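You operate a simulated robot arm through the tools that you are given. There is no shell and no other tool. Be economical: measure what you need, move in short steps, check, and stop when the job is done.

You are at the controls of a simulated two-armed robot. One attempt, no reset.

Task
Stretch the size 29 boot from the middle shelf and put it back.
Fine: seat it in the stretcher, heel to the stop, then open the instep buckle and leave it open; lever TIGHT until the toe bulges, FREE before lifting out. Set down upright: what you pick out.

Only the result counts: the job must be done as asked and must still hold three seconds after the hand-in. Knocking over, shifting, dropping, spilling or breaking anything else fails it.

Robot
Two 7-joint arms with two-finger parallel grippers on one trunk, on a base that drives. Base frame: it is fixed to the floor where the robot stands at the start and does not move with it; the origin is under the middle of the robot, x ahead of it, y to its left, z up; the surface under the hand at the start is at about z = 620. Lengths are in mm, angles in degrees, forces in N, time in s.
The left shoulder is at the start at [60, 143, 926], the right one opposite. With the tool pointing down near the work surface each hand reaches from about 240 to 720 mm from the robot's upright axis, wherever it stands, measured 20 degrees to its own side. Places, roughly: boot stretcher [-1100, -1700, 900]; pocket of the boot stretcher [-1100, -1700, 900]; stretcher lever [-1100, -1500, 1000]. Payload 1.57 kg a hand.
Tool frame (each hand has its own): the origin (TCP) lies between the finger pads and is the grasp point; the fingertips stand 30 mm ahead of it; z points along the fingers, y is the line along which they close. Largest opening 110 mm; finger width 24, thickness 12; the body of the gripper, 48 by 112 mm, starts 78 mm behind the TCP.
Orientation is that of the tool frame in the base frame, as a unit quaternion [w, x, y, z]. With the fingers straight down and closing along the base's y, the tool's x points along the base's -x, its y along +y and its z along -z.

Tools
- The arms move only by the tool jog_arm. It takes "left_steps", "right_steps" or both (then of equal length, played together; a hand with none holds still); each is a list of rows, each a list of 3 entries, a list of its own where there are three numbers: the turn, a rotation vector about the tool's x, y, z in units of 5 degrees (1.0 is 5 degrees), then the shift along the tool's x, y, z in units of 30 mm (1.0 is 30 mm), then the opening, from 0 (shut) to 1 (fully open). In form: [[[wx, wy, wz], [tx, ty, tz], fingers], ...]. A call has 1 to 12 rows; each row shifts and turns the commanded pose from where the row before left it, along the tool's axes as they then stand. A call with a number of a shift or a turn outside -1 to 1 is refused whole. Each row takes 0.2 s and may step no farther than 50 mm and 8.6 degrees from the row before; otherwise, or with a gripper value out of range, the whole call is refused. A pose out of reach is approached as far as the arm can. The call stops where the force on the tool passes 40 N (or 10 N more than at its start, if that is more) or the arm is blocked; 0.2 s more then pass. Each finger travels about 45 mm/s and halts on what it meets, pressing with about 27 N; the grip force reading is that of the motor and also rises with nothing between the fingers. The clock runs only during rows and for 0.2 s after the last one: add rows that do not move to give the fingers time. The reply holds the time, the measured pose of the TCP, the force on the tool along the base axes, the opening and the grip force, in the units named above and with some noise, with the torque about the TCP (base axes, N m) and any sound that the robot's microphone picked up.
- Cameras (640 x 400 px; columns grow to the right, rows downward): "scene" is now at [41.1, -32.2, 1537.5]; the picture's right is [-0.41, -0.91, 0.00], its down [-0.69, 0.31, -0.66] and it looks along [0.60, -0.27, -0.76] (base axes); focal length 290 px, centre (320, 200). "left" rides on the left gripper at [70, -16, -141] in its tool frame; the picture's right is [0.23, 0.97, 0.00], its down [-0.85, 0.20, -0.48] and it looks along [-0.47, 0.11, 0.88] (tool axes); focal length 222 px, centre (320, 200). "right" rides on the right gripper at [70, 16, -141] in its tool frame; the picture's right is [-0.23, 0.97, 0.00], its down [-0.86, -0.20, -0.48] and it looks along [-0.47, -0.11, 0.88] (tool axes); focal length 222 px, centre (320, 200). There is no depth. A picture from a camera that has moved, and an enlarged one, comes with that camera's place and axes in the base frame and with its lens.
- grab_frame(camera): a new picture of that camera. It takes no simulated time.
- lift_body(by): slides the trunk up (or, below 0, down) by that many mm; the arms and the scene camera ride with it, the base frame stays. It gives what a move gives, with no picture.
- roll_base(legs): drives the robot by 1 to 6 legs, each [ahead, left, turn to the left] in mm, mm and degrees, along the robot's own axes; the way and the turn of a leg run together, so that a leg with both is an arc; at most 1500 mm and 180 degrees a leg. The arms and the cameras ride along, it lands a little off, and it stops where it bumps. It gives what a move gives.
- head_to(pan, tilt): turns the head with the scene camera to pan (to the left, within 86 degrees either way) and tilt (down, from -29 to 69), counted from straight ahead of the robot. It gives what a move gives.
- zoom(camera, box): a new picture of the part [left, top, right, bottom] of that camera's present view, enlarged. It takes no simulated time.
- close_job(): hands the job in; it is judged then, once.

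Work in short steps. Places have to be worked out from the pictures, the camera data and where the tool is seen: move nearer, look again, correct. Check each grasp and each placing, and mend what went wrong. You have 120 turns and 88 pictures in all, those below and enlarged ones among them. Open the grippers and draw the arms clear of the work before you hand the job in, unless the task says otherwise; then end with one line.

The tools are called after "Emit:" by a JSON object that holds its "name" and its "arguments". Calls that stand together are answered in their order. jog_arm: Moves the arms, as the interface text tells. Its arguments: {"type":"object","properties":{"left_steps":{"type":"array","items":{"type":"array"}},"right_steps":{"type":"array","items":{"type":"array"}}},"required":[]} The other tools are called the same way: lift_body (by) slides the trunk up or down; roll_base (legs) drives the base; head_to (pan, tilt) turns the head that bears the scene camera; grab_frame (camera) takes a picture; zoom (camera, box) takes an enlarged picture of a part of a camera's view; close_job () hands the job in.

At the start:

```text
clock: 0.0
left_eef_pos: [450.8, 94.8, 1100.6]
left_orientation: [0.0, 0.0, 1.0, 0.0]
left_ft_force: [0.3, 0.4, 0.1]
left_torque: [-0.01, 0.02, -0.01]
left_width: 110.1
left_grasp_force: 0.1
right_eef_pos: [416.4, -256.8, 1103.4]
right_orientation: [0.001, -0.001, 1.0, 0.0]
right_ft_force: [-0.5, -0.5, 0.0]
right_torque: [0.0, -0.02, 0.0]
right_width: 110.2
right_grasp_force: 0.0
trunk travel left (down, up): [-525.0, 65.0]
robot x, y, heading: [1.4, -1.0, 0.1]
head pan, tilt: [-24.0, 49.1]
```

scene: 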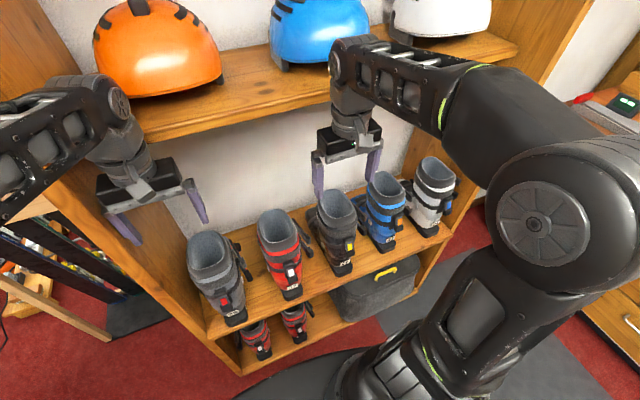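
right: 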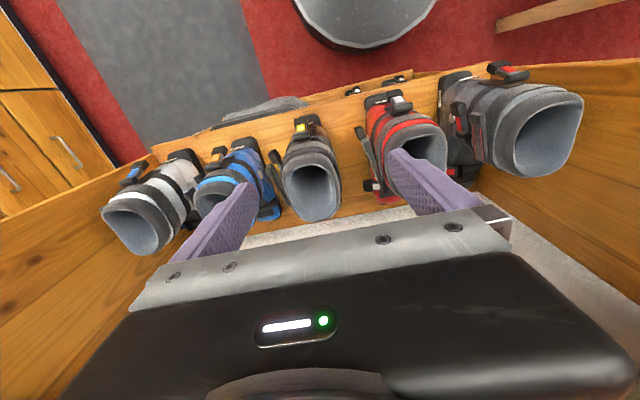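
left: 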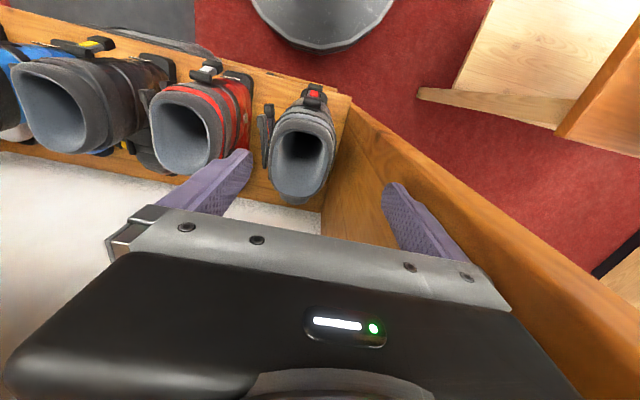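

The middle shelf holds five boots with size labels on the toes. I zoom in to read the numbers.

Emit:
{"name": "zoom", "arguments": {"camera": "scene", "box": [180, 220, 340, 320]}}

Emit:
{"name": "zoom", "arguments": {"camera": "scene", "box": [310, 180, 470, 280]}}

```text
4.00 times, centred on (260, 270) of scene
camera zoom: at [41.1, -32.2, 1537.5], right [-0.41, -0.91, 0.0], down [-0.69, 0.31, -0.66], along [0.6, -0.27, -0.76], focal length 1160 px, centre (560, -80)
```

zoom: 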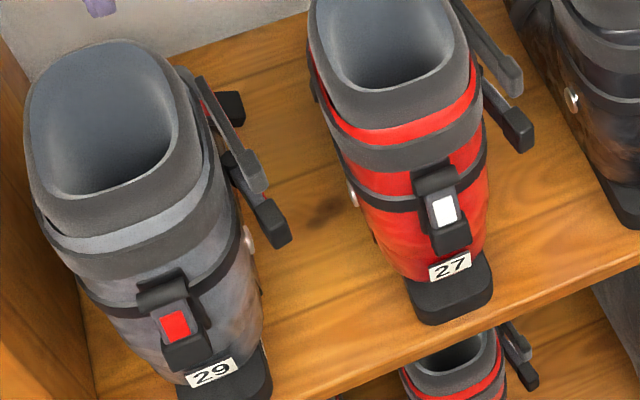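

```text
4.00 times, centred on (390, 230) of scene
camera zoom: at [41.1, -32.2, 1537.5], right [-0.41, -0.91, 0.0], down [-0.69, 0.31, -0.66], along [0.6, -0.27, -0.76], focal length 1160 px, centre (40, 80)
```

zoom: 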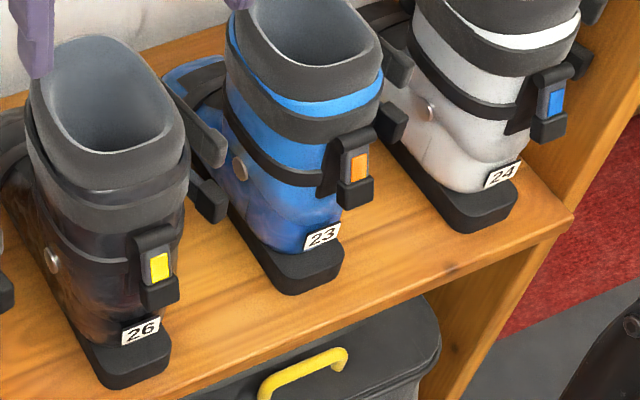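

Boot 29 is the leftmost grey one, toe towards me, red tab on the instep buckle. Next I look round to the right for the stretcher before planning the pick.

Emit:
{"name": "head_to", "arguments": {"pan": -86, "tilt": 25}}

Emit:
{"name": "grab_frame", "arguments": {"camera": "scene"}}

```text
clock: 1.3
left_eef_pos: [451.6, 95.8, 1100.4]
left_orientation: [0.001, -0.001, 1.0, 0.0]
left_ft_force: [-0.1, 1.1, -0.7]
left_torque: [0.0, 0.0, -0.01]
left_width: 110.0
left_grasp_force: 0.0
right_eef_pos: [415.8, -257.1, 1102.6]
right_orientation: [-0.001, 0.0, 1.0, 0.0]
right_ft_force: [0.0, 0.6, 0.2]
right_torque: [0.0, 0.01, 0.02]
right_width: 109.9
right_grasp_force: 0.0
trunk travel left (down, up): [-525.0, 65.0]
robot x, y, heading: [-3.4, 1.5, 0.1]
head pan, tilt: [-85.9, 25.0]
```

```text
82 pictures are left
camera scene: at [-23.4, -92.4, 1573.7], right [-1.0, -0.07, 0.0], down [-0.03, 0.42, -0.91], along [0.06, -0.9, -0.42], focal length 290 px, centre (320, 200)
```

scene: 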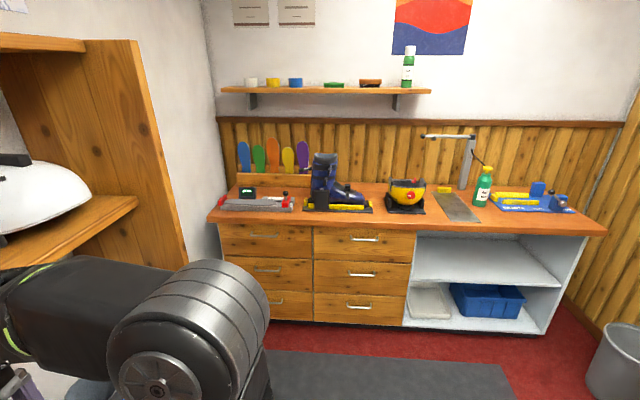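

The blue device at the right end of the bench is probably the stretcher. I zoom in on it.

Emit:
{"name": "zoom", "arguments": {"camera": "scene", "box": [460, 160, 620, 260]}}

Emit:
{"name": "zoom", "arguments": {"camera": "scene", "box": [200, 150, 400, 275]}}

```text
4.00 times, centred on (540, 210) of scene
camera zoom: at [-23.4, -92.4, 1573.7], right [-1.0, -0.07, 0.0], down [-0.03, 0.42, -0.91], along [0.06, -0.9, -0.42], focal length 1160 px, centre (-560, 160)
```

zoom: 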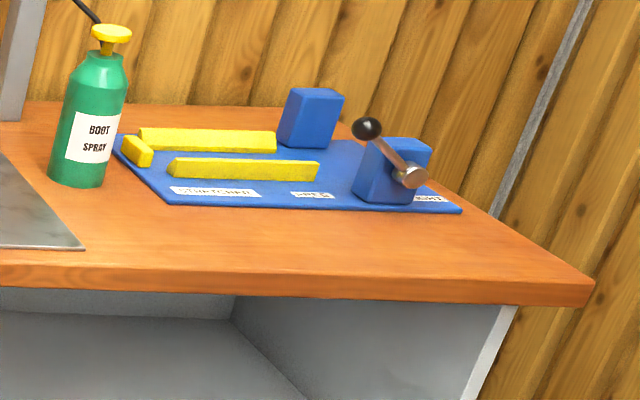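

```text
3.20 times, centred on (300, 212) of scene
camera zoom: at [-23.4, -92.4, 1573.7], right [-1.0, -0.07, 0.0], down [-0.03, 0.42, -0.91], along [0.06, -0.9, -0.42], focal length 928 px, centre (384, 160)
```

zoom: 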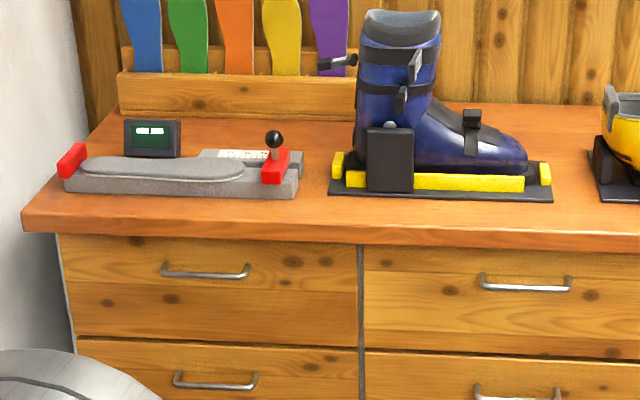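

The stretcher is the blue device: heel stop at +x, toe end at −x, lever pivot at the toe end, lying towards FREE. To place the boot I'll have to turn it about 90° in the hand, so I first test in free air how far the left wrist turns about the tool z.

Emit:
{"name": "jog_arm", "arguments": {"left_steps": [[[0, 0, -1], [0, 0, 0], 1], [[0, 0, -1], [0, 0, 0], 1], [[0, 0, -1], [0, 0, 0], 1], [[0, 0, -1], [0, 0, 0], 1], [[0, 0, -1], [0, 0, 0], 1], [[0, 0, -1], [0, 0, 0], 1], [[0, 0, -1], [0, 0, 0], 1], [[0, 0, -1], [0, 0, 0], 1], [[0, 0, -1], [0, 0, 0], 1], [[0, 0, -1], [0, 0, 0], 1], [[0, 0, -1], [0, 0, 0], 1], [[0, 0, -1], [0, 0, 0], 1]]}}

Emit:
{"name": "jog_arm", "arguments": {"left_steps": [[[0, 0, -1], [0, 0, 0], 1], [[0, 0, -1], [0, 0, 0], 1], [[0, 0, -1], [0, 0, 0], 1], [[0, 0, -1], [0, 0, 0], 1], [[0, 0, -1], [0, 0, 0], 1], [[0, 0, -1], [0, 0, 0], 1], [[0, 0, -1], [0, 0, 0], 1], [[0, 0, -1], [0, 0, 0], 1], [[0, 0, -1], [0, 0, 0], 1], [[0, 0, -1], [0, 0, 0], 1], [[0, 0, -1], [0, 0, 0], 1], [[0, 0, -1], [0, 0, 0], 1]]}}

Emit:
{"name": "jog_arm", "arguments": {"left_steps": [[[0, 0, -1], [0, 0, 0], 1], [[0, 0, -1], [0, 0, 0], 1], [[0, 0, -1], [0, 0, 0], 1], [[0, 0, -1], [0, 0, 0], 1], [[0, 0, -1], [0, 0, 0], 1], [[0, 0, -1], [0, 0, 0], 1], [[0, 0, -1], [0, 0, 0], 1], [[0, 0, -1], [0, 0, 0], 1], [[0, 0, -1], [0, 0, 0], 1], [[0, 0, -1], [0, 0, 0], 1], [[0, 0, -1], [0, 0, 0], 1], [[0, 0, -1], [0, 0, 0], 1]]}}

```text
clock: 3.9
left_eef_pos: [451.1, 96.8, 1099.0]
left_orientation: [0.0, -0.501, 0.866, -0.001]
left_ft_force: [0.2, -0.2, 0.1]
left_torque: [0.0, 0.02, -0.03]
left_width: 110.0
left_grasp_force: 0.0
right_eef_pos: [415.6, -257.5, 1102.8]
right_orientation: [0.0, -0.001, 1.0, 0.0]
right_ft_force: [0.3, 0.2, -0.4]
right_torque: [-0.02, 0.0, 0.01]
right_width: 110.2
right_grasp_force: 0.1
trunk travel left (down, up): [-525.0, 65.0]
robot x, y, heading: [0.1, 1.1, -0.0]
head pan, tilt: [-85.9, 25.0]
```

```text
clock: 6.1
left_eef_pos: [442.8, 90.5, 1099.5]
left_orientation: [0.001, 0.807, -0.591, -0.003]
left_ft_force: [-22.2, -4.2, 2.7]
left_torque: [0.3, -3.58, -1.73]
left_width: 110.0
left_grasp_force: 0.0
right_eef_pos: [412.7, -256.6, 1103.6]
right_orientation: [0.002, 0.001, 1.0, 0.0]
right_ft_force: [0.1, 1.2, -0.3]
right_torque: [-0.04, -0.01, 0.0]
right_width: 110.0
right_grasp_force: 0.1
trunk travel left (down, up): [-525.0, 65.0]
robot x, y, heading: [-0.3, 1.4, -0.1]
head pan, tilt: [-85.9, 25.0]
stopped in row 11 (left hand): the force on the tool passed its limit at 47 N (the readings are from after the stop); the commanded pose is now the measured one
```

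```text
clock: 6.6
left_eef_pos: [437.9, 86.2, 1100.9]
left_orientation: [0.003, 0.823, -0.568, -0.005]
left_ft_force: [-24.8, -2.9, 6.4]
left_torque: [0.06, -4.22, -1.9]
left_width: 109.8
left_grasp_force: 0.1
right_eef_pos: [412.7, -257.5, 1105.2]
right_orientation: [0.003, 0.001, 1.0, -0.001]
right_ft_force: [-0.4, 0.1, -0.1]
right_torque: [0.02, 0.02, -0.02]
right_width: 110.0
right_grasp_force: 0.0
trunk travel left (down, up): [-525.0, 65.0]
robot x, y, heading: [-2.4, -2.8, -0.1]
head pan, tilt: [-85.9, 25.0]
stopped in row 2 (left hand): the force on the tool passed its limit at 44 N (the readings are from after the stop); the commanded pose is now the measured one
```

I touched something in +x (probably the upper shelf edge). I back straight off in −x and look.

Emit:
{"name": "jog_arm", "arguments": {"left_steps": [[[0, 0, 0], [-0.35, 0.93, 0], 1], [[0, 0, 0], [-0.35, 0.93, 0], 1], [[0, 0, 0], [-0.35, 0.93, 0], 1]]}}

Emit:
{"name": "head_to", "arguments": {"pan": 0, "tilt": 35}}

Emit:
{"name": "grab_frame", "arguments": {"camera": "scene"}}

```text
clock: 7.4
left_eef_pos: [354.1, 87.0, 1099.1]
left_orientation: [0.002, 0.827, -0.563, -0.007]
left_ft_force: [0.2, -0.4, -0.4]
left_torque: [0.04, -0.04, -0.02]
left_width: 110.1
left_grasp_force: 0.0
right_eef_pos: [413.2, -256.9, 1103.2]
right_orientation: [0.0, 0.001, 1.0, 0.0]
right_ft_force: [-1.0, 0.5, 0.5]
right_torque: [0.01, -0.06, 0.0]
right_width: 110.0
right_grasp_force: 0.1
trunk travel left (down, up): [-525.0, 65.0]
robot x, y, heading: [1.2, -0.1, -0.1]
head pan, tilt: [-85.9, 25.0]
```

```text
clock: 9.0
left_eef_pos: [354.4, 87.7, 1098.8]
left_orientation: [0.002, 0.826, -0.563, -0.007]
left_ft_force: [-0.6, -0.1, 0.2]
left_torque: [0.01, 0.01, 0.02]
left_width: 110.0
left_grasp_force: 0.2
right_eef_pos: [414.8, -257.4, 1102.3]
right_orientation: [0.0, 0.001, 1.0, 0.0]
right_ft_force: [0.2, 0.3, -0.4]
right_torque: [-0.02, -0.02, 0.0]
right_width: 110.0
right_grasp_force: 0.1
trunk travel left (down, up): [-525.0, 65.0]
robot x, y, heading: [-3.0, 1.2, -0.1]
head pan, tilt: [0.0, 35.0]
```

```text
79 pictures are left
camera scene: at [56.7, -0.9, 1558.0], right [0.0, -1.0, 0.0], down [-0.57, 0.0, -0.82], along [0.82, 0.0, -0.57], focal length 290 px, centre (320, 200)
```

scene: 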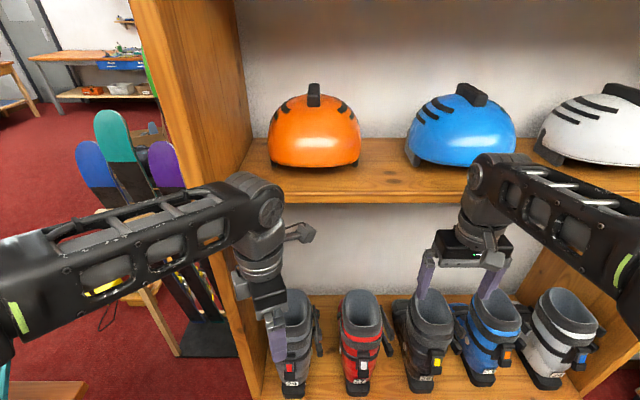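

Nothing moved. I zoom on boot 29 to triangulate its rim against the upper shelf edge.

Emit:
{"name": "jog_arm", "arguments": {"left_steps": [[[0, 0, 0], [0.35, -0.93, 0], 1], [[0, 0, 0], [-0.93, -0.35, 0], 1], [[0, 0, 0], [-0.93, -0.35, 0], 1], [[0, 0, 0], [-0.93, -0.35, 0], 1], [[0, 0, 0], [-0.93, -0.35, 0], 1], [[0, 0, 0], [-0.35, 0.93, 0], 1]]}}

Emit:
{"name": "zoom", "arguments": {"camera": "scene", "box": [220, 275, 420, 400]}}

```text
clock: 9.8
left_eef_pos: [382.6, 128.9, 1098.3]
left_orientation: [0.005, 0.816, -0.578, -0.002]
left_ft_force: [3.1, -19.7, -1.1]
left_torque: [2.42, 0.33, -0.94]
left_width: 109.9
left_grasp_force: 0.0
right_eef_pos: [414.6, -258.9, 1103.9]
right_orientation: [0.0, 0.001, 1.0, -0.001]
right_ft_force: [-1.1, 1.3, 0.1]
right_torque: [-0.17, -0.02, 0.03]
right_width: 110.2
right_grasp_force: 0.1
trunk travel left (down, up): [-525.0, 65.0]
robot x, y, heading: [-4.6, -0.2, -0.3]
head pan, tilt: [0.0, 35.0]
stopped in row 3 (left hand): the force on the tool passed its limit at 51 N (the readings are from after the stop); the commanded pose is now the measured one
```

```text
3.20 times, centred on (320, 338) of scene
camera zoom: at [57.0, -0.8, 1558.0], right [0.0, -1.0, 0.0], down [-0.57, 0.0, -0.82], along [0.82, 0.0, -0.57], focal length 928 px, centre (320, -240)
```

zoom: 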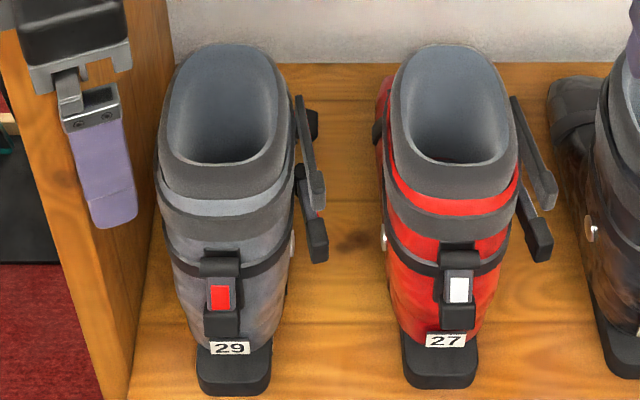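

The finger brushed the cabinet's left wall; I back off to the right and towards me, then test the remaining wrist turn in free space.

Emit:
{"name": "jog_arm", "arguments": {"left_steps": [[[0, 0, 0], [0.5, 0.3, 0], 1], [[0, 0, 0], [0.5, 0.9, 0], 1], [[0, 0, 0], [0.5, 0.9, 0], 1], [[0, 0, 0], [0, 0.9, 0], 1], [[0, 0, -1], [0, 0, 0], 1], [[0, 0, -1], [0, 0, 0], 1], [[0, 0, -1], [0, 0, 0], 1], [[0, 0, -1], [0, 0, 0], 1], [[0, 0, -1], [0, 0, 0], 1], [[0, 0, -1], [0, 0, 0], 1]]}}

```text
clock: 12.0
left_eef_pos: [312.5, 58.1, 1106.9]
left_orientation: [0.011, 0.931, -0.366, 0.009]
left_ft_force: [0.0, 0.5, -0.8]
left_torque: [0.03, -0.04, 0.01]
left_width: 110.2
left_grasp_force: 0.1
left hand out of reach, approached as far as the arm can: row 9
right_eef_pos: [413.6, -257.9, 1103.1]
right_orientation: [0.0, 0.002, 1.0, 0.0]
right_ft_force: [-1.0, -0.7, 0.3]
right_torque: [0.01, 0.01, -0.01]
right_width: 110.1
right_grasp_force: 0.0
trunk travel left (down, up): [-525.0, 65.0]
robot x, y, heading: [1.5, 1.3, -0.3]
head pan, tilt: [0.0, 35.0]
```

The wrist stops near −137°, so the better plan is the opposite: grip with the tool x towards +y, which becomes the natural pose at the bench. I turn the wrist back the other way.

Emit:
{"name": "jog_arm", "arguments": {"left_steps": [[[0, 0, 1], [0, 0, 0], 1], [[0, 0, 1], [0, 0, 0], 1], [[0, 0, 1], [0, 0, 0], 1], [[0, 0, 1], [0, 0, 0], 1], [[0, 0, 1], [0, 0, 0], 1], [[0, 0, 1], [0, 0, 0], 1], [[0, 0, 1], [0, 0, 0], 1], [[0, 0, 1], [0, 0, 0], 1], [[0, 0, 1], [0, 0, 0], 1], [[0, 0, 1], [0, 0, 0], 1], [[0, 0, 1], [0, 0, 0], 1], [[0, 0, 1], [0, 0, 0], 1]]}}

Emit:
{"name": "jog_arm", "arguments": {"left_steps": [[[0, 0, 1], [0, 0, 0], 1], [[0, 0, 1], [0, 0, 0], 1], [[0, 0, 1], [0, 0, 0], 1], [[0, 0, 1], [0, 0, 0], 1], [[0, 0, 1], [0, 0, 0], 1], [[0, 0, 1], [0, 0, 0], 1], [[0, 0, 1], [0, 0, 0], 1], [[0, 0, 1], [0, 0, 0], 1], [[0, 0, 1], [0, 0, 0], 1], [[0, 0, 1], [0, 0, 0], 1], [[0, 0, 1], [0, 0, 0], 1], [[0, 0, 1], [0, 0, 0], 1]]}}

Emit:
{"name": "jog_arm", "arguments": {"left_steps": [[[0, 0, 1], [0, 0, 0], 1], [[0, 0, 1], [0, 0, 0], 1], [[0, 0, 1], [0, 0, 0], 1], [[0, 0, 1], [0, 0, 0], 1], [[0, 0, 0], [0, 0, 0], 1]]}}

Emit:
{"name": "grab_frame", "arguments": {"camera": "left"}}

```text
clock: 14.6
left_eef_pos: [312.2, 58.9, 1107.5]
left_orientation: [-0.005, -0.623, 0.782, -0.012]
left_ft_force: [0.2, 0.2, -1.0]
left_torque: [0.03, -0.01, 0.0]
left_width: 110.0
left_grasp_force: 0.1
right_eef_pos: [413.3, -258.9, 1102.9]
right_orientation: [0.0, 0.002, 1.0, 0.0]
right_ft_force: [0.3, -0.5, 0.1]
right_torque: [0.01, 0.01, -0.01]
right_width: 110.1
right_grasp_force: 0.1
trunk travel left (down, up): [-525.0, 65.0]
robot x, y, heading: [-1.3, 0.8, -0.3]
head pan, tilt: [0.0, 35.0]
```

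```text
clock: 17.2
left_eef_pos: [311.2, 59.8, 1107.8]
left_orientation: [0.001, -0.147, 0.989, -0.014]
left_ft_force: [-0.5, 0.3, 0.9]
left_torque: [-0.01, 0.0, -0.01]
left_width: 109.9
left_grasp_force: 0.2
right_eef_pos: [414.6, -258.2, 1103.2]
right_orientation: [-0.001, 0.002, 1.0, 0.0]
right_ft_force: [0.0, -1.1, -0.3]
right_torque: [0.01, -0.01, -0.01]
right_width: 110.1
right_grasp_force: 0.0
trunk travel left (down, up): [-525.0, 65.0]
robot x, y, heading: [-1.4, -3.4, -0.1]
head pan, tilt: [0.0, 35.0]
```

```text
clock: 18.4
left_eef_pos: [313.2, 59.7, 1106.6]
left_orientation: [0.004, 0.027, 1.0, -0.013]
left_ft_force: [0.6, -0.6, 0.3]
left_torque: [0.02, -0.02, 0.01]
left_width: 110.2
left_grasp_force: 0.1
right_eef_pos: [414.3, -258.9, 1103.9]
right_orientation: [-0.001, 0.002, 1.0, 0.0]
right_ft_force: [-0.4, 0.4, 0.3]
right_torque: [0.0, 0.01, -0.02]
right_width: 109.7
right_grasp_force: 0.1
trunk travel left (down, up): [-525.0, 65.0]
robot x, y, heading: [-0.2, -4.7, -0.4]
head pan, tilt: [0.0, 35.0]
```

```text
77 pictures are left
camera left: at [242.2, 50.5, 1248.6], right [-0.18, 0.98, -0.03], down [0.86, 0.17, 0.48], along [0.48, 0.06, -0.88], focal length 222 px, centre (320, 200)
```

left: 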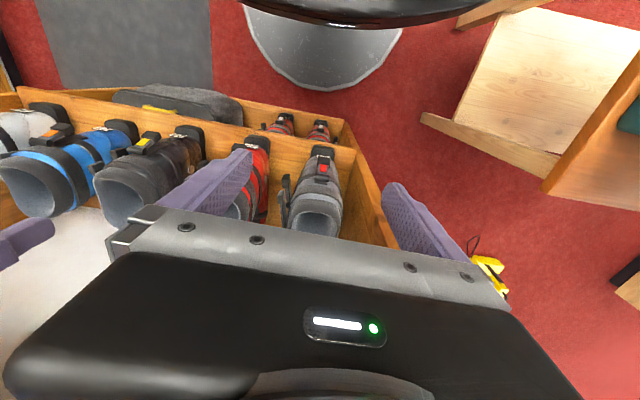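

Wrist turns freely this way. I finish the quarter turn here (tool x → +y), 87° more.

Emit:
{"name": "jog_arm", "arguments": {"left_steps": [[[0, 0, 1], [0, 0, 0], 1], [[0, 0, 1], [0, 0, 0], 1], [[0, 0, 1], [0, 0, 0], 1], [[0, 0, 1], [0, 0, 0], 1], [[0, 0, 1], [0, 0, 0], 1], [[0, 0, 1], [0, 0, 0], 1], [[0, 0, 1], [0, 0, 0], 1], [[0, 0, 1], [0, 0, 0], 1], [[0, 0, 1], [0, 0, 0], 1], [[0, 0, 1], [0, 0, 0], 1], [[0, 0, 1], [0, 0, 0], 1], [[0, 0, 1], [0, 0, 0], 1]]}}

Emit:
{"name": "jog_arm", "arguments": {"left_steps": [[[0, 0, 1], [0, 0, 0], 1], [[0, 0, 1], [0, 0, 0], 1], [[0, 0, 1], [0, 0, 0], 1], [[0, 0, 1], [0, 0, 0], 1], [[0, 0, 1], [0, 0, 0], 1], [[0, 0, 0.4], [0, 0, 0], 1], [[0, 0, 0], [0, 0, 0], 1]]}}

Emit:
{"name": "grab_frame", "arguments": {"camera": "left"}}

```text
clock: 21.0
left_eef_pos: [313.5, 59.3, 1107.1]
left_orientation: [0.009, 0.523, 0.852, -0.01]
left_ft_force: [-0.3, 0.7, 0.0]
left_torque: [-0.03, 0.02, 0.02]
left_width: 109.7
left_grasp_force: 0.0
right_eef_pos: [414.4, -257.9, 1103.6]
right_orientation: [0.0, 0.002, 1.0, 0.0]
right_ft_force: [-0.3, 0.2, 0.0]
right_torque: [-0.02, 0.02, -0.01]
right_width: 110.3
right_grasp_force: 0.2
trunk travel left (down, up): [-525.0, 65.0]
robot x, y, heading: [-2.5, 0.7, -0.4]
head pan, tilt: [0.0, 35.0]
```

```text
clock: 22.6
left_eef_pos: [311.5, 59.7, 1106.6]
left_orientation: [0.011, 0.707, 0.707, -0.007]
left_ft_force: [-1.1, -0.6, 0.1]
left_torque: [-0.01, 0.04, 0.01]
left_width: 110.2
left_grasp_force: 0.1
right_eef_pos: [414.1, -258.2, 1103.6]
right_orientation: [0.0, 0.002, 1.0, 0.0]
right_ft_force: [0.7, -0.5, 0.1]
right_torque: [0.03, -0.01, 0.0]
right_width: 109.9
right_grasp_force: 0.0
trunk travel left (down, up): [-525.0, 65.0]
robot x, y, heading: [1.2, 4.4, 0.0]
head pan, tilt: [0.0, 35.0]
```

```text
76 pictures are left
camera left: at [295.8, 132.6, 1246.1], right [0.97, 0.23, 0.0], down [0.2, -0.84, 0.5], along [0.11, -0.49, -0.86], focal length 222 px, centre (320, 200)
```

left: 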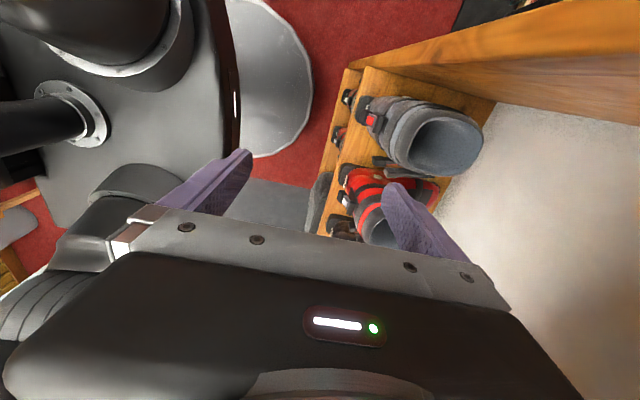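

Tool x now points to +y and the camera sees the boot from the left. I zoom in to locate the rim exactly.

Emit:
{"name": "zoom", "arguments": {"camera": "left", "box": [330, 70, 522, 190]}}

```text
3.33 times, centred on (426, 130) of left
camera zoom: at [295.8, 132.6, 1246.1], right [0.97, 0.23, 0.0], down [0.2, -0.84, 0.5], along [0.11, -0.49, -0.86], focal length 740 px, centre (-33, 433)
```

zoom: 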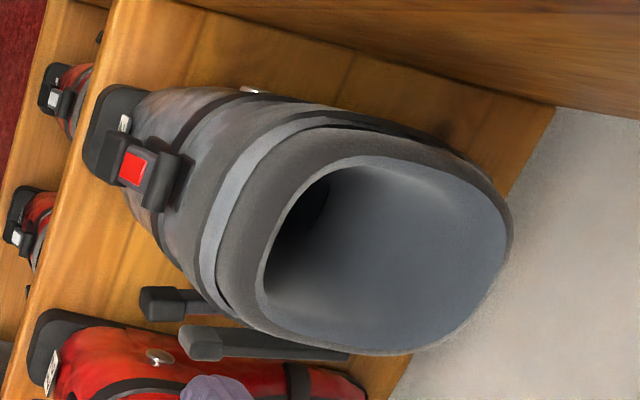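

Rim opening is about x 485–610, y≈75, z≈838; upper shelf edge around x≥510 at z≈1240. I lower the hand in front of the boot to z≈915 at x≈400.

Emit:
{"name": "jog_arm", "arguments": {"left_steps": [[[0, 0, 0], [0.07, 0.42, 0.91], 1], [[0, 0, 0], [0.07, 0.42, 0.91], 1], [[0, 0, 0], [0.07, 0.42, 0.91], 1], [[0, 0, 0], [0.07, 0.42, 0.91], 1], [[0, 0, 0], [0.07, 0.42, 0.91], 1], [[0, 0, 0], [0.07, 0.42, 0.91], 1], [[0, 0, 0], [0.07, 0.42, 0.91], 1], [[0, 0, 0], [0, 0, 0], 1]]}}

Emit:
{"name": "grab_frame", "arguments": {"camera": "left"}}

Emit:
{"name": "grab_frame", "arguments": {"camera": "scene"}}

```text
clock: 24.1
left_eef_pos: [398.7, 69.1, 934.6]
left_orientation: [0.019, 0.706, 0.708, -0.003]
left_ft_force: [-4.2, 3.0, 11.8]
left_torque: [0.21, -0.54, 0.13]
left_width: 106.7
left_grasp_force: 0.0
right_eef_pos: [414.0, -258.5, 1102.7]
right_orientation: [0.0, 0.001, 1.0, 0.001]
right_ft_force: [0.6, 0.4, -0.6]
right_torque: [-0.01, 0.02, -0.01]
right_width: 110.3
right_grasp_force: 0.1
trunk travel left (down, up): [-525.0, 65.0]
robot x, y, heading: [-3.0, -1.3, -0.2]
head pan, tilt: [0.0, 35.0]
stopped in row 7 (left hand): the force on the tool passed its limit at 67 N (the readings are from after the stop); the commanded pose is now the measured one
```

```text
74 pictures are left
camera left: at [381.4, 142.3, 1074.1], right [0.97, 0.23, 0.01], down [0.19, -0.84, 0.51], along [0.13, -0.49, -0.86], focal length 222 px, centre (320, 200)
```

left: 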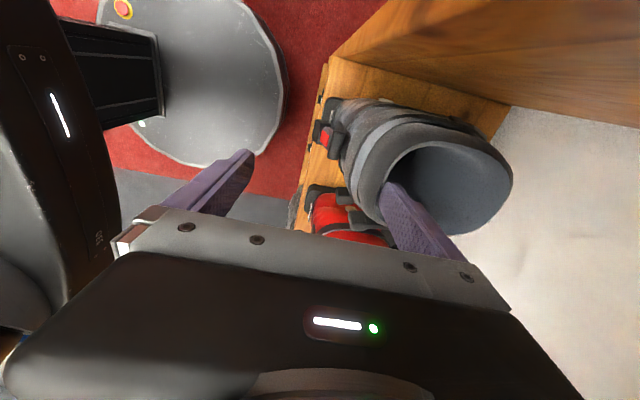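

```text
73 pictures are left
camera scene: at [56.4, -0.9, 1558.1], right [0.0, -1.0, 0.0], down [-0.57, 0.0, -0.82], along [0.82, 0.0, -0.57], focal length 290 px, centre (320, 200)
```

scene: 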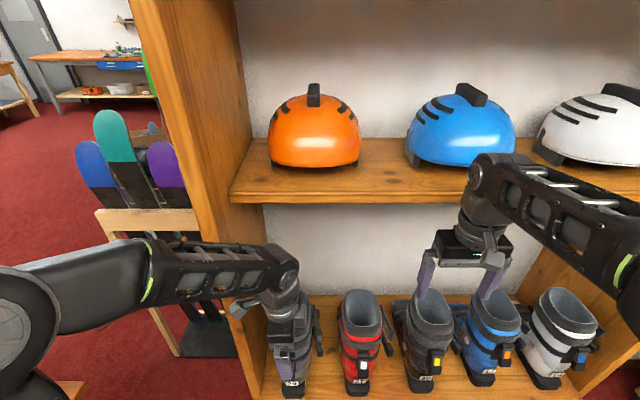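

The inner fingertip met the rim's front at x≈460, z≈905, so the rim is higher than I thought: front edge at x≈452, z≈905. I rise 35 mm, straighten the tilt, move to x≈452 and look.

Emit:
{"name": "jog_arm", "arguments": {"left_steps": [[[0, 0, 0], [0, 0, -0.6], 1], [[0.26, 0.36, 0], [0, 0, -0.6], 1], [[0, 0, 0], [0.05, 0.9, 0], 1], [[0, 0, 0], [0.05, 0.87, 0], 1], [[0, 0, 0], [0, 0, 0], 1]]}}

Emit:
{"name": "grab_frame", "arguments": {"camera": "left"}}

Emit:
{"name": "zoom", "arguments": {"camera": "scene", "box": [220, 275, 420, 400]}}

```text
clock: 25.3
left_eef_pos: [451.7, 72.6, 970.0]
left_orientation: [-0.002, 0.706, 0.708, 0.0]
left_ft_force: [-0.6, -0.2, -0.5]
left_torque: [0.02, -0.04, 0.01]
left_width: 110.1
left_grasp_force: 0.0
right_eef_pos: [414.6, -258.2, 1102.6]
right_orientation: [0.0, 0.001, 1.0, 0.0]
right_ft_force: [-0.4, 0.7, 0.0]
right_torque: [-0.02, -0.03, 0.01]
right_width: 109.8
right_grasp_force: 0.1
trunk travel left (down, up): [-525.0, 65.0]
robot x, y, heading: [0.5, -1.5, -0.2]
head pan, tilt: [0.0, 35.0]
```

```text
72 pictures are left
camera left: at [436.3, 141.3, 1111.4], right [0.97, 0.23, 0.0], down [0.2, -0.86, 0.48], along [0.11, -0.46, -0.88], focal length 222 px, centre (320, 200)
```

left: 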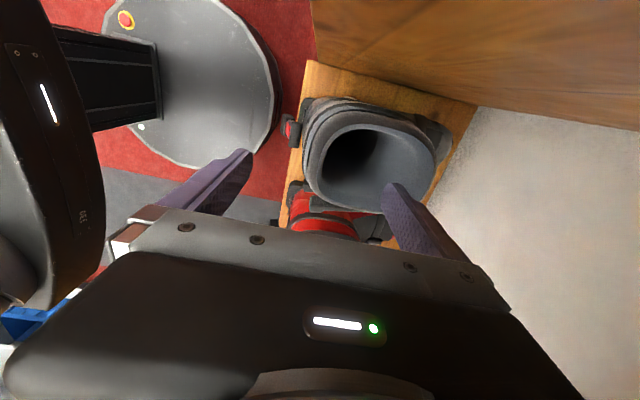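

```text
3.20 times, centred on (320, 338) of scene
camera zoom: at [56.5, -0.9, 1558.0], right [0.0, -1.0, 0.0], down [-0.57, 0.0, -0.82], along [0.82, 0.0, -0.57], focal length 928 px, centre (320, -240)
```

zoom: 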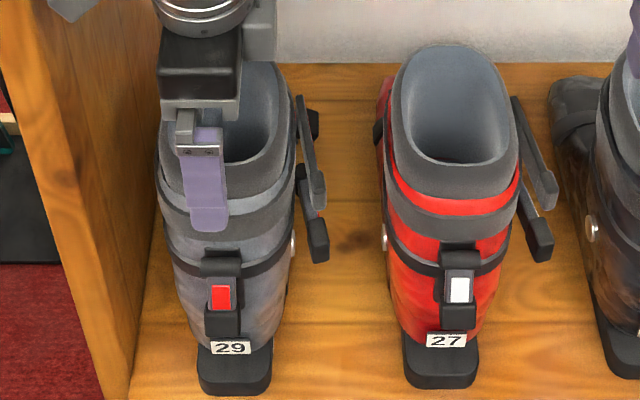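

Fingers straddle the front wall well (rim front x≈446–452, y≈73), and the boot hasn't moved. I descend 78 mm.

Emit:
{"name": "jog_arm", "arguments": {"left_steps": [[[0, 0, 0], [0, -0.15, 0.65], 1], [[0, 0, 0], [0, 0, 0.65], 1], [[0, 0, 0], [0, 0, 0.65], 1], [[0, 0, 0], [0, 0, 0.65], 1], [[0, 0, 0], [0, 0, 0], 1]]}}

Emit:
{"name": "grab_frame", "arguments": {"camera": "left"}}

```text
clock: 26.5
left_eef_pos: [446.9, 72.3, 890.5]
left_orientation: [-0.002, 0.707, 0.708, 0.0]
left_ft_force: [0.2, 0.1, 0.2]
left_torque: [0.02, -0.02, -0.01]
left_width: 110.1
left_grasp_force: 0.1
right_eef_pos: [414.3, -258.5, 1103.6]
right_orientation: [0.0, 0.001, 1.0, 0.0]
right_ft_force: [-0.5, -0.3, -0.4]
right_torque: [-0.01, -0.01, -0.01]
right_width: 110.3
right_grasp_force: 0.0
trunk travel left (down, up): [-525.0, 65.0]
robot x, y, heading: [-3.8, -2.1, -0.1]
head pan, tilt: [0.0, 35.0]
```

```text
70 pictures are left
camera left: at [431.4, 140.6, 1032.3], right [0.97, 0.23, 0.0], down [0.2, -0.86, 0.48], along [0.11, -0.46, -0.88], focal length 222 px, centre (320, 200)
```

left: 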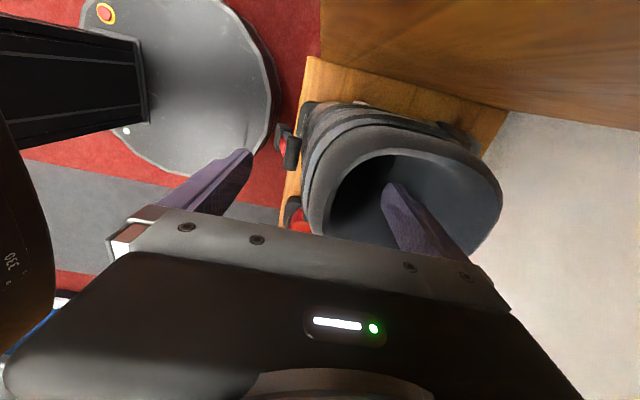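

The rear finger is inside the shaft. I close the fingers.

Emit:
{"name": "jog_arm", "arguments": {"left_steps": [[[0, 0, 0], [0, 0, 0], 0.7], [[0, 0, 0], [0, 0, 0], 0.5], [[0, 0, 0], [0, 0, 0], 0.3], [[0, 0, 0], [0, 0, 0], 0.1], [[0, 0, 0], [0, 0, 0], 0], [[0, 0, 0], [0, 0, 0], 0], [[0, 0, 0], [0, 0, 0], 0], [[0, 0, 0], [0, 0, 0], 0]]}}

Emit:
{"name": "grab_frame", "arguments": {"camera": "left"}}

```text
clock: 28.3
left_eef_pos: [445.6, 71.3, 890.5]
left_orientation: [-0.003, 0.707, 0.708, -0.001]
left_ft_force: [-6.1, -1.4, 1.7]
left_torque: [0.15, 1.53, -0.01]
left_width: 19.3
left_grasp_force: 27.0
right_eef_pos: [413.3, -257.4, 1103.7]
right_orientation: [0.001, 0.001, 1.0, 0.0]
right_ft_force: [0.8, -0.2, 0.1]
right_torque: [0.03, 0.01, -0.02]
right_width: 109.9
right_grasp_force: 0.0
trunk travel left (down, up): [-525.0, 65.0]
robot x, y, heading: [1.4, -2.0, -0.3]
head pan, tilt: [0.0, 35.0]
```

```text
69 pictures are left
camera left: at [430.4, 140.4, 1032.6], right [0.97, 0.23, -0.01], down [0.2, -0.86, 0.47], along [0.1, -0.46, -0.88], focal length 222 px, centre (320, 200)
```

left: 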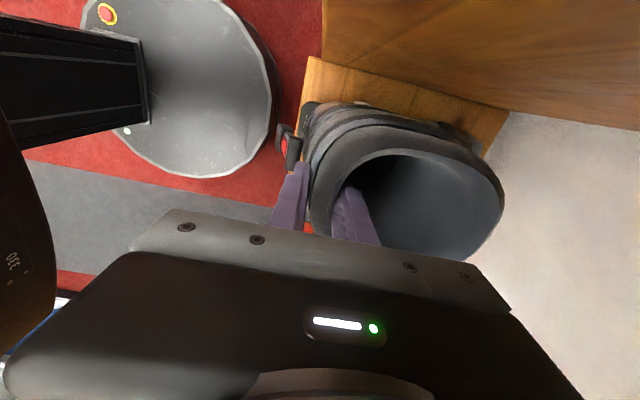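

Held at 19 mm width. I lift slowly by about 45 mm and check the grip; home pose to remember: TCP [446, 72, 890].

Emit:
{"name": "jog_arm", "arguments": {"left_steps": [[[0, 0, 0], [0, 0, -0.3], 0], [[0, 0, 0], [0, 0, -0.3], 0], [[0, 0, 0], [0, 0, -0.3], 0], [[0, 0, 0], [0, 0, -0.3], 0], [[0, 0, 0], [0, 0, -0.3], 0], [[0, 0, 0], [0, 0, 0], 0]]}}

Emit:
{"name": "zoom", "arguments": {"camera": "scene", "box": [220, 275, 420, 400]}}

```text
clock: 29.7
left_eef_pos: [448.9, 71.6, 936.2]
left_orientation: [-0.003, 0.707, 0.707, -0.001]
left_ft_force: [-0.6, -0.6, -12.1]
left_torque: [0.0, 1.22, 0.0]
left_width: 17.7
left_grasp_force: 26.7
right_eef_pos: [413.0, -258.2, 1102.9]
right_orientation: [0.001, 0.002, 1.0, -0.002]
right_ft_force: [-0.9, 0.0, 0.5]
right_torque: [-0.01, -0.03, -0.01]
right_width: 110.0
right_grasp_force: 0.2
trunk travel left (down, up): [-525.0, 65.0]
robot x, y, heading: [-3.4, -1.9, -0.0]
head pan, tilt: [0.0, 35.0]
```

```text
3.20 times, centred on (320, 338) of scene
camera zoom: at [57.9, -0.8, 1557.9], right [0.0, -1.0, 0.0], down [-0.57, 0.0, -0.82], along [0.82, 0.0, -0.57], focal length 928 px, centre (320, -240)
```

zoom: 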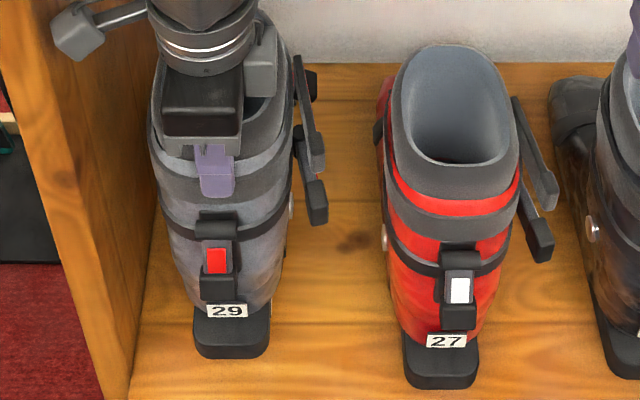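

Boot is clear of the shelf, upright, about 1.2 kg. I drive straight back 500 mm, turn right 90°, and stop short of the bench to look.

Emit:
{"name": "roll_base", "arguments": {"legs": [[-550, 0, 0]]}}

Emit:
{"name": "roll_base", "arguments": {"legs": [[0, 0, -90], [250, -600, 0]]}}

Emit:
{"name": "head_to", "arguments": {"pan": 0, "tilt": 30}}

Emit:
{"name": "grab_frame", "arguments": {"camera": "scene"}}

```text
clock: 32.9
left_eef_pos: [-105.2, 74.8, 938.1]
left_orientation: [-0.003, 0.705, 0.71, -0.001]
left_ft_force: [-0.5, 0.6, -11.3]
left_torque: [-0.01, 1.18, 0.01]
left_width: 17.8
left_grasp_force: 27.1
right_eef_pos: [-136.4, -255.3, 1103.6]
right_orientation: [0.0, -0.003, 1.0, -0.001]
right_ft_force: [-0.2, 1.0, -1.0]
right_torque: [0.01, 0.0, 0.03]
right_width: 110.0
right_grasp_force: 0.0
trunk travel left (down, up): [-525.0, 65.0]
robot x, y, heading: [-554.4, -2.4, 0.3]
head pan, tilt: [0.0, 35.0]
```

```text
clock: 39.4
left_eef_pos: [-874.6, -629.5, 934.0]
left_orientation: [-0.007, 0.999, -0.04, 0.005]
left_ft_force: [-0.9, -0.2, -11.9]
left_torque: [1.15, -0.02, -0.07]
left_width: 18.0
left_grasp_force: 27.0
right_eef_pos: [-1203.6, -570.5, 1102.3]
right_orientation: [0.0, 0.736, 0.677, 0.0]
right_ft_force: [0.1, -1.0, -0.5]
right_torque: [0.04, -0.03, 0.02]
right_width: 110.1
right_grasp_force: 0.0
trunk travel left (down, up): [-525.0, 65.0]
robot x, y, heading: [-910.8, -178.5, -95.0]
head pan, tilt: [0.0, 35.0]
stopped in leg 2: the robot was blocked; the commanded pose is now the measured one
```

```text
clock: 40.0
left_eef_pos: [-874.6, -630.2, 934.8]
left_orientation: [-0.005, 0.999, -0.04, 0.004]
left_ft_force: [0.6, -0.2, -12.1]
left_torque: [1.21, -0.09, -0.01]
left_width: 17.8
left_grasp_force: 27.0
right_eef_pos: [-1202.5, -568.8, 1102.4]
right_orientation: [-0.001, 0.736, 0.677, -0.001]
right_ft_force: [0.3, 0.3, -0.5]
right_torque: [0.0, -0.01, 0.01]
right_width: 110.1
right_grasp_force: 0.0
trunk travel left (down, up): [-525.0, 65.0]
robot x, y, heading: [-913.0, -174.8, -94.9]
head pan, tilt: [0.0, 30.0]
```

```text
67 pictures are left
camera scene: at [-916.9, -238.5, 1565.7], right [-1.0, 0.09, 0.0], down [0.04, 0.5, -0.87], along [-0.08, -0.86, -0.5], focal length 290 px, centre (320, 200)
```

scene: 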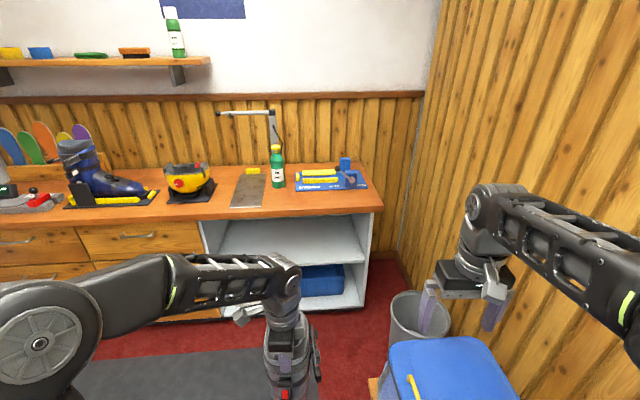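

The sideways move was blocked on the right, near a blue-topped seat. I look down there.

Emit:
{"name": "head_to", "arguments": {"pan": -45, "tilt": 60}}

Emit:
{"name": "grab_frame", "arguments": {"camera": "scene"}}

```text
clock: 41.2
left_eef_pos: [-875.0, -630.1, 935.9]
left_orientation: [-0.004, 0.999, -0.039, 0.004]
left_ft_force: [-0.2, 0.3, -11.8]
left_torque: [1.19, -0.06, -0.01]
left_width: 17.7
left_grasp_force: 27.2
right_eef_pos: [-1202.0, -570.9, 1102.7]
right_orientation: [-0.001, 0.737, 0.676, 0.0]
right_ft_force: [0.5, -0.3, 0.6]
right_torque: [-0.01, 0.03, 0.02]
right_width: 110.0
right_grasp_force: 0.1
trunk travel left (down, up): [-525.0, 65.0]
robot x, y, heading: [-909.7, -176.7, -94.9]
head pan, tilt: [-45.0, 60.0]
```

```text
66 pictures are left
camera scene: at [-960.2, -191.2, 1523.7], right [-0.64, 0.77, 0.0], down [0.66, 0.56, -0.5], along [-0.38, -0.32, -0.87], focal length 290 px, centre (320, 200)
```

scene: 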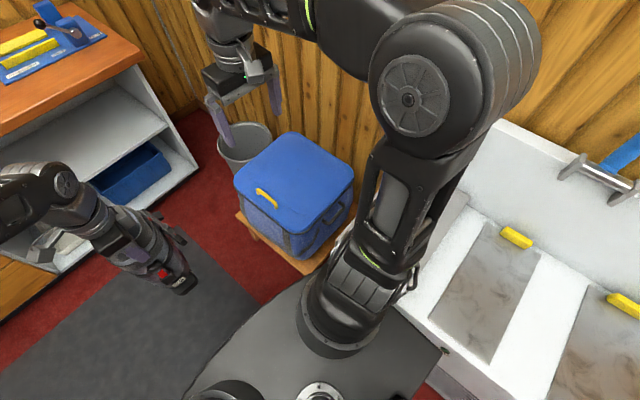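

The base seems to have met either the stool stand or the white cabinet. I look straight down in front to judge the base's outline and gap.

Emit:
{"name": "head_to", "arguments": {"pan": -30, "tilt": 69}}

Emit:
{"name": "grab_frame", "arguments": {"camera": "scene"}}

Emit:
{"name": "head_to", "arguments": {"pan": -80, "tilt": 60}}

Emit:
{"name": "grab_frame", "arguments": {"camera": "scene"}}

```text
clock: 41.9
left_eef_pos: [-875.5, -631.0, 936.1]
left_orientation: [-0.004, 0.999, -0.041, 0.004]
left_ft_force: [-0.5, 0.2, -12.5]
left_torque: [1.19, -0.08, -0.01]
left_width: 17.9
left_grasp_force: 27.1
right_eef_pos: [-1202.3, -570.2, 1104.1]
right_orientation: [-0.001, 0.737, 0.676, -0.001]
right_ft_force: [0.5, -0.2, 0.1]
right_torque: [0.0, -0.01, -0.01]
right_width: 109.9
right_grasp_force: 0.1
trunk travel left (down, up): [-525.0, 65.0]
robot x, y, heading: [-909.8, -172.9, -95.2]
head pan, tilt: [-30.0, 68.8]
```

```text
65 pictures are left
camera scene: at [-941.3, -194.1, 1514.3], right [-0.82, 0.57, 0.0], down [0.54, 0.76, -0.36], along [-0.21, -0.3, -0.93], focal length 290 px, centre (320, 200)
```

scene: 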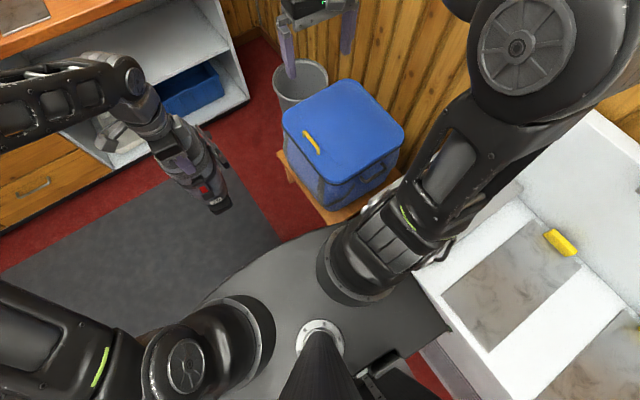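

```text
clock: 43.1
left_eef_pos: [-874.2, -630.1, 934.8]
left_orientation: [-0.004, 0.999, -0.04, 0.003]
left_ft_force: [-1.0, -0.3, -13.0]
left_torque: [1.16, -0.05, 0.0]
left_width: 17.7
left_grasp_force: 26.3
right_eef_pos: [-1202.2, -569.5, 1103.1]
right_orientation: [-0.001, 0.737, 0.676, -0.001]
right_ft_force: [0.4, 0.6, 0.0]
right_torque: [0.0, 0.01, 0.0]
right_width: 109.9
right_grasp_force: 0.0
trunk travel left (down, up): [-525.0, 65.0]
robot x, y, heading: [-911.1, -174.6, -94.9]
head pan, tilt: [-80.0, 60.0]
```

```text
64 pictures are left
camera scene: at [-975.5, -154.1, 1523.7], right [-0.09, 1.0, 0.0], down [0.86, 0.08, -0.5], along [-0.5, -0.04, -0.87], focal length 290 px, centre (320, 200)
```

scene: 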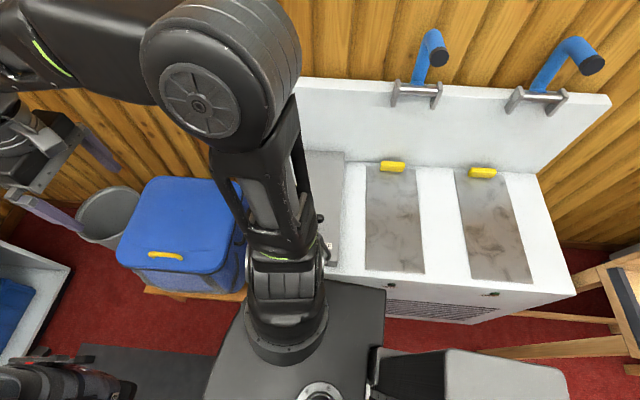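

The shoulder deck corner sits by the white cabinet; nothing seems shifted. I move away to the left and square up, raise the trunk fully, then test with the free right hand how far it reaches forward at working height.

Emit:
{"name": "roll_base", "arguments": {"legs": [[0, 80, 0], [0, 0, 5]]}}

Emit:
{"name": "lift_body", "arguments": {"by": 65}}

Emit:
{"name": "jog_arm", "arguments": {"right_steps": [[[0, 0, 0], [-1, 0, 0], 0.5], [[0, 0, 0], [-1, 0, 0], 0.5], [[0, 0, 0], [-1, 0, 0], 0.5], [[0, 0, 0], [-1, 0, 0], 0.5], [[0, 0, 0], [-1, 0, 0], 0.5], [[0, 0, 0], [-1, 0, 0], 0.5], [[0, 0, 0], [-1, 0, 0], 0.5], [[0, 0, 0], [-1, 0, 0], 0.5], [[0, 0, 0], [-1, 0, 0], 0.5]]}}

```text
clock: 44.7
left_eef_pos: [-751.5, -631.9, 934.8]
left_orientation: [-0.005, 1.0, 0.005, 0.002]
left_ft_force: [-0.3, -0.6, -12.3]
left_torque: [1.2, 0.0, 0.01]
left_width: 17.8
left_grasp_force: 27.3
right_eef_pos: [-1084.0, -601.6, 1103.7]
right_orientation: [0.0, 0.705, 0.709, 0.0]
right_ft_force: [0.4, 0.0, 1.7]
right_torque: [0.02, 0.01, -0.01]
right_width: 110.0
right_grasp_force: 0.0
trunk travel left (down, up): [-525.0, 65.0]
robot x, y, heading: [-832.7, -183.7, -90.0]
head pan, tilt: [-80.0, 60.0]
```

```text
clock: 45.7
left_eef_pos: [-751.1, -631.2, 1000.3]
left_orientation: [-0.006, 1.0, 0.007, 0.003]
left_ft_force: [0.1, -0.3, -11.8]
left_torque: [1.15, 0.04, 0.03]
left_width: 18.0
left_grasp_force: 27.2
right_eef_pos: [-1084.4, -602.3, 1167.6]
right_orientation: [0.0, 0.705, 0.71, -0.001]
right_ft_force: [0.2, 0.4, -0.7]
right_torque: [-0.01, 0.02, 0.03]
right_width: 110.0
right_grasp_force: 0.0
trunk travel left (down, up): [-590.0, 0.0]
robot x, y, heading: [-831.1, -185.7, -89.8]
head pan, tilt: [-80.0, 60.0]
```

```text
clock: 47.7
left_eef_pos: [-751.4, -631.0, 1000.1]
left_orientation: [-0.006, 1.0, 0.006, 0.003]
left_ft_force: [-0.1, -0.1, -11.6]
left_torque: [1.18, 0.07, 0.02]
left_width: 17.7
left_grasp_force: 27.3
right_eef_pos: [-1049.2, -742.3, 1120.1]
right_orientation: [0.0, 0.705, 0.709, -0.003]
right_ft_force: [0.2, 0.7, 0.1]
right_torque: [-0.01, -0.02, 0.04]
right_width: 54.9
right_grasp_force: 0.0
right hand out of reach, approached as far as the arm can: row 4, 5, 6, 7, 8, 9
trunk travel left (down, up): [-590.0, 0.0]
robot x, y, heading: [-828.6, -183.4, -90.0]
head pan, tilt: [-80.0, 60.0]
```

At z≈1120 a vertical tool reaches only ~500 mm from the shoulder, so at the deep stretcher I'll need a leaned hand: plan is to set the boot on the clear front strip of the bench and regrip with a lean. First I raise the boot while turning it 90° (toe to robot's right) and pull the right hand in.

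Emit:
{"name": "jog_arm", "arguments": {"left_steps": [[[0, 0, -1], [0, 0, -0.5], 0], [[0, 0, -1], [0, 0, -0.5], 0], [[0, 0, -1], [0, 0, -0.5], 0], [[0, 0, -1], [0, 0, -0.5], 0], [[0, 0, -1], [0, 0, -0.5], 0], [[0, 0, -1], [0, 0, -0.5], 0], [[0, 0, -1], [0, 0, -0.5], 0], [[0, 0, -1], [0, 0, -0.5], 0], [[0, 0, -1], [0, 0, -0.5], 0]], "right_steps": [[[0, 0, 0], [0.9, 0, 0], 0], [[0, 0, 0], [0.9, 0, 0], 0], [[0, 0, 0], [0.9, 0, 0], 0], [[0, 0, 0], [0.9, 0, 0], 0], [[0, 0, 0], [0.9, 0, 0], 0], [[0, 0, 0], [0.9, 0, 0], 0], [[0, 0, 0], [0.9, 0, 0], 0], [[0, 0, 0], [0, 0, 0], 0], [[0, 0, 0], [0, 0, 0], 0]]}}

Emit:
{"name": "jog_arm", "arguments": {"left_steps": [[[0, 0, -1], [0, 0, -0.5], 0], [[0, 0, -1], [0, 0, -0.5], 0], [[0, 0, -1], [0, 0, -0.5], 0], [[0, 0, -1], [0, 0, -0.5], 0], [[0, 0, -1], [0, 0, 0], 0], [[0, 0, -1], [0, 0, 0], 0], [[0, 0, -1], [0, 0, 0], 0], [[0, 0, -1], [0, 0, 0], 0], [[0, 0, -1], [0, 0, 0], 0], [[0, 0, 0], [0, 0, 0], 0]]}}

Emit:
{"name": "head_to", "arguments": {"pan": 0, "tilt": 35}}

Emit:
{"name": "grab_frame", "arguments": {"camera": "scene"}}

```text
clock: 49.7
left_eef_pos: [-751.6, -633.7, 1136.5]
left_orientation: [-0.003, 0.921, 0.389, 0.005]
left_ft_force: [-0.2, 0.9, -10.3]
left_torque: [0.84, 0.86, 0.01]
left_width: 17.8
left_grasp_force: 27.2
right_eef_pos: [-1050.0, -554.4, 1121.2]
right_orientation: [-0.001, 0.705, 0.709, -0.001]
right_ft_force: [-0.4, 0.1, 0.6]
right_torque: [-0.01, -0.03, -0.03]
right_width: 0.0
right_grasp_force: 21.2
trunk travel left (down, up): [-590.0, 0.0]
robot x, y, heading: [-829.1, -180.8, -89.7]
head pan, tilt: [-80.0, 60.0]
```

```text
clock: 51.9
left_eef_pos: [-754.1, -633.1, 1165.6]
left_orientation: [-0.008, 0.747, 0.664, 0.015]
left_ft_force: [-0.2, -0.7, -11.9]
left_torque: [0.09, 1.17, 0.06]
left_width: 18.1
left_grasp_force: 27.0
left hand out of reach, approached as far as the arm can: row 3, 4
right_eef_pos: [-1050.4, -555.1, 1121.4]
right_orientation: [-0.001, 0.705, 0.71, 0.0]
right_ft_force: [0.3, -0.1, -0.1]
right_torque: [0.04, 0.0, -0.01]
right_width: 0.0
right_grasp_force: 21.0
trunk travel left (down, up): [-590.0, 0.0]
robot x, y, heading: [-828.7, -186.3, -89.5]
head pan, tilt: [-80.0, 60.0]
```

```text
clock: 53.5
left_eef_pos: [-753.7, -632.4, 1165.4]
left_orientation: [-0.008, 0.748, 0.663, 0.015]
left_ft_force: [0.7, 0.1, -12.5]
left_torque: [0.05, 1.21, -0.02]
left_width: 17.8
left_grasp_force: 27.2
right_eef_pos: [-1050.1, -555.7, 1121.0]
right_orientation: [0.0, 0.704, 0.71, 0.0]
right_ft_force: [0.9, 0.1, -0.1]
right_torque: [0.03, 0.02, -0.01]
right_width: 0.0
right_grasp_force: 21.4
trunk travel left (down, up): [-590.0, 0.0]
robot x, y, heading: [-829.8, -185.6, -89.8]
head pan, tilt: [0.0, 35.0]
```

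```text
63 pictures are left
camera scene: at [-829.8, -243.2, 1622.9], right [-1.0, 0.0, 0.0], down [0.0, 0.57, -0.82], along [0.0, -0.82, -0.57], focal length 290 px, centre (320, 200)
```

scene: 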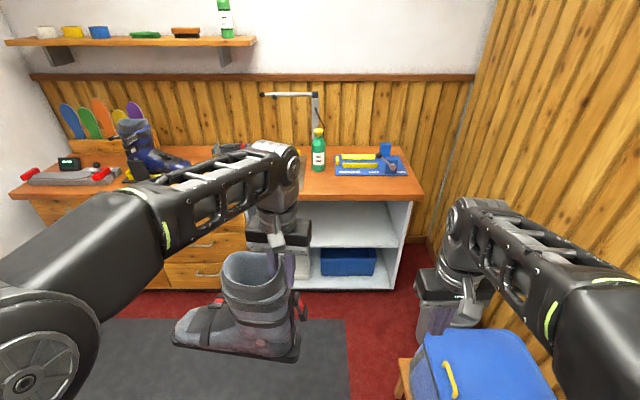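

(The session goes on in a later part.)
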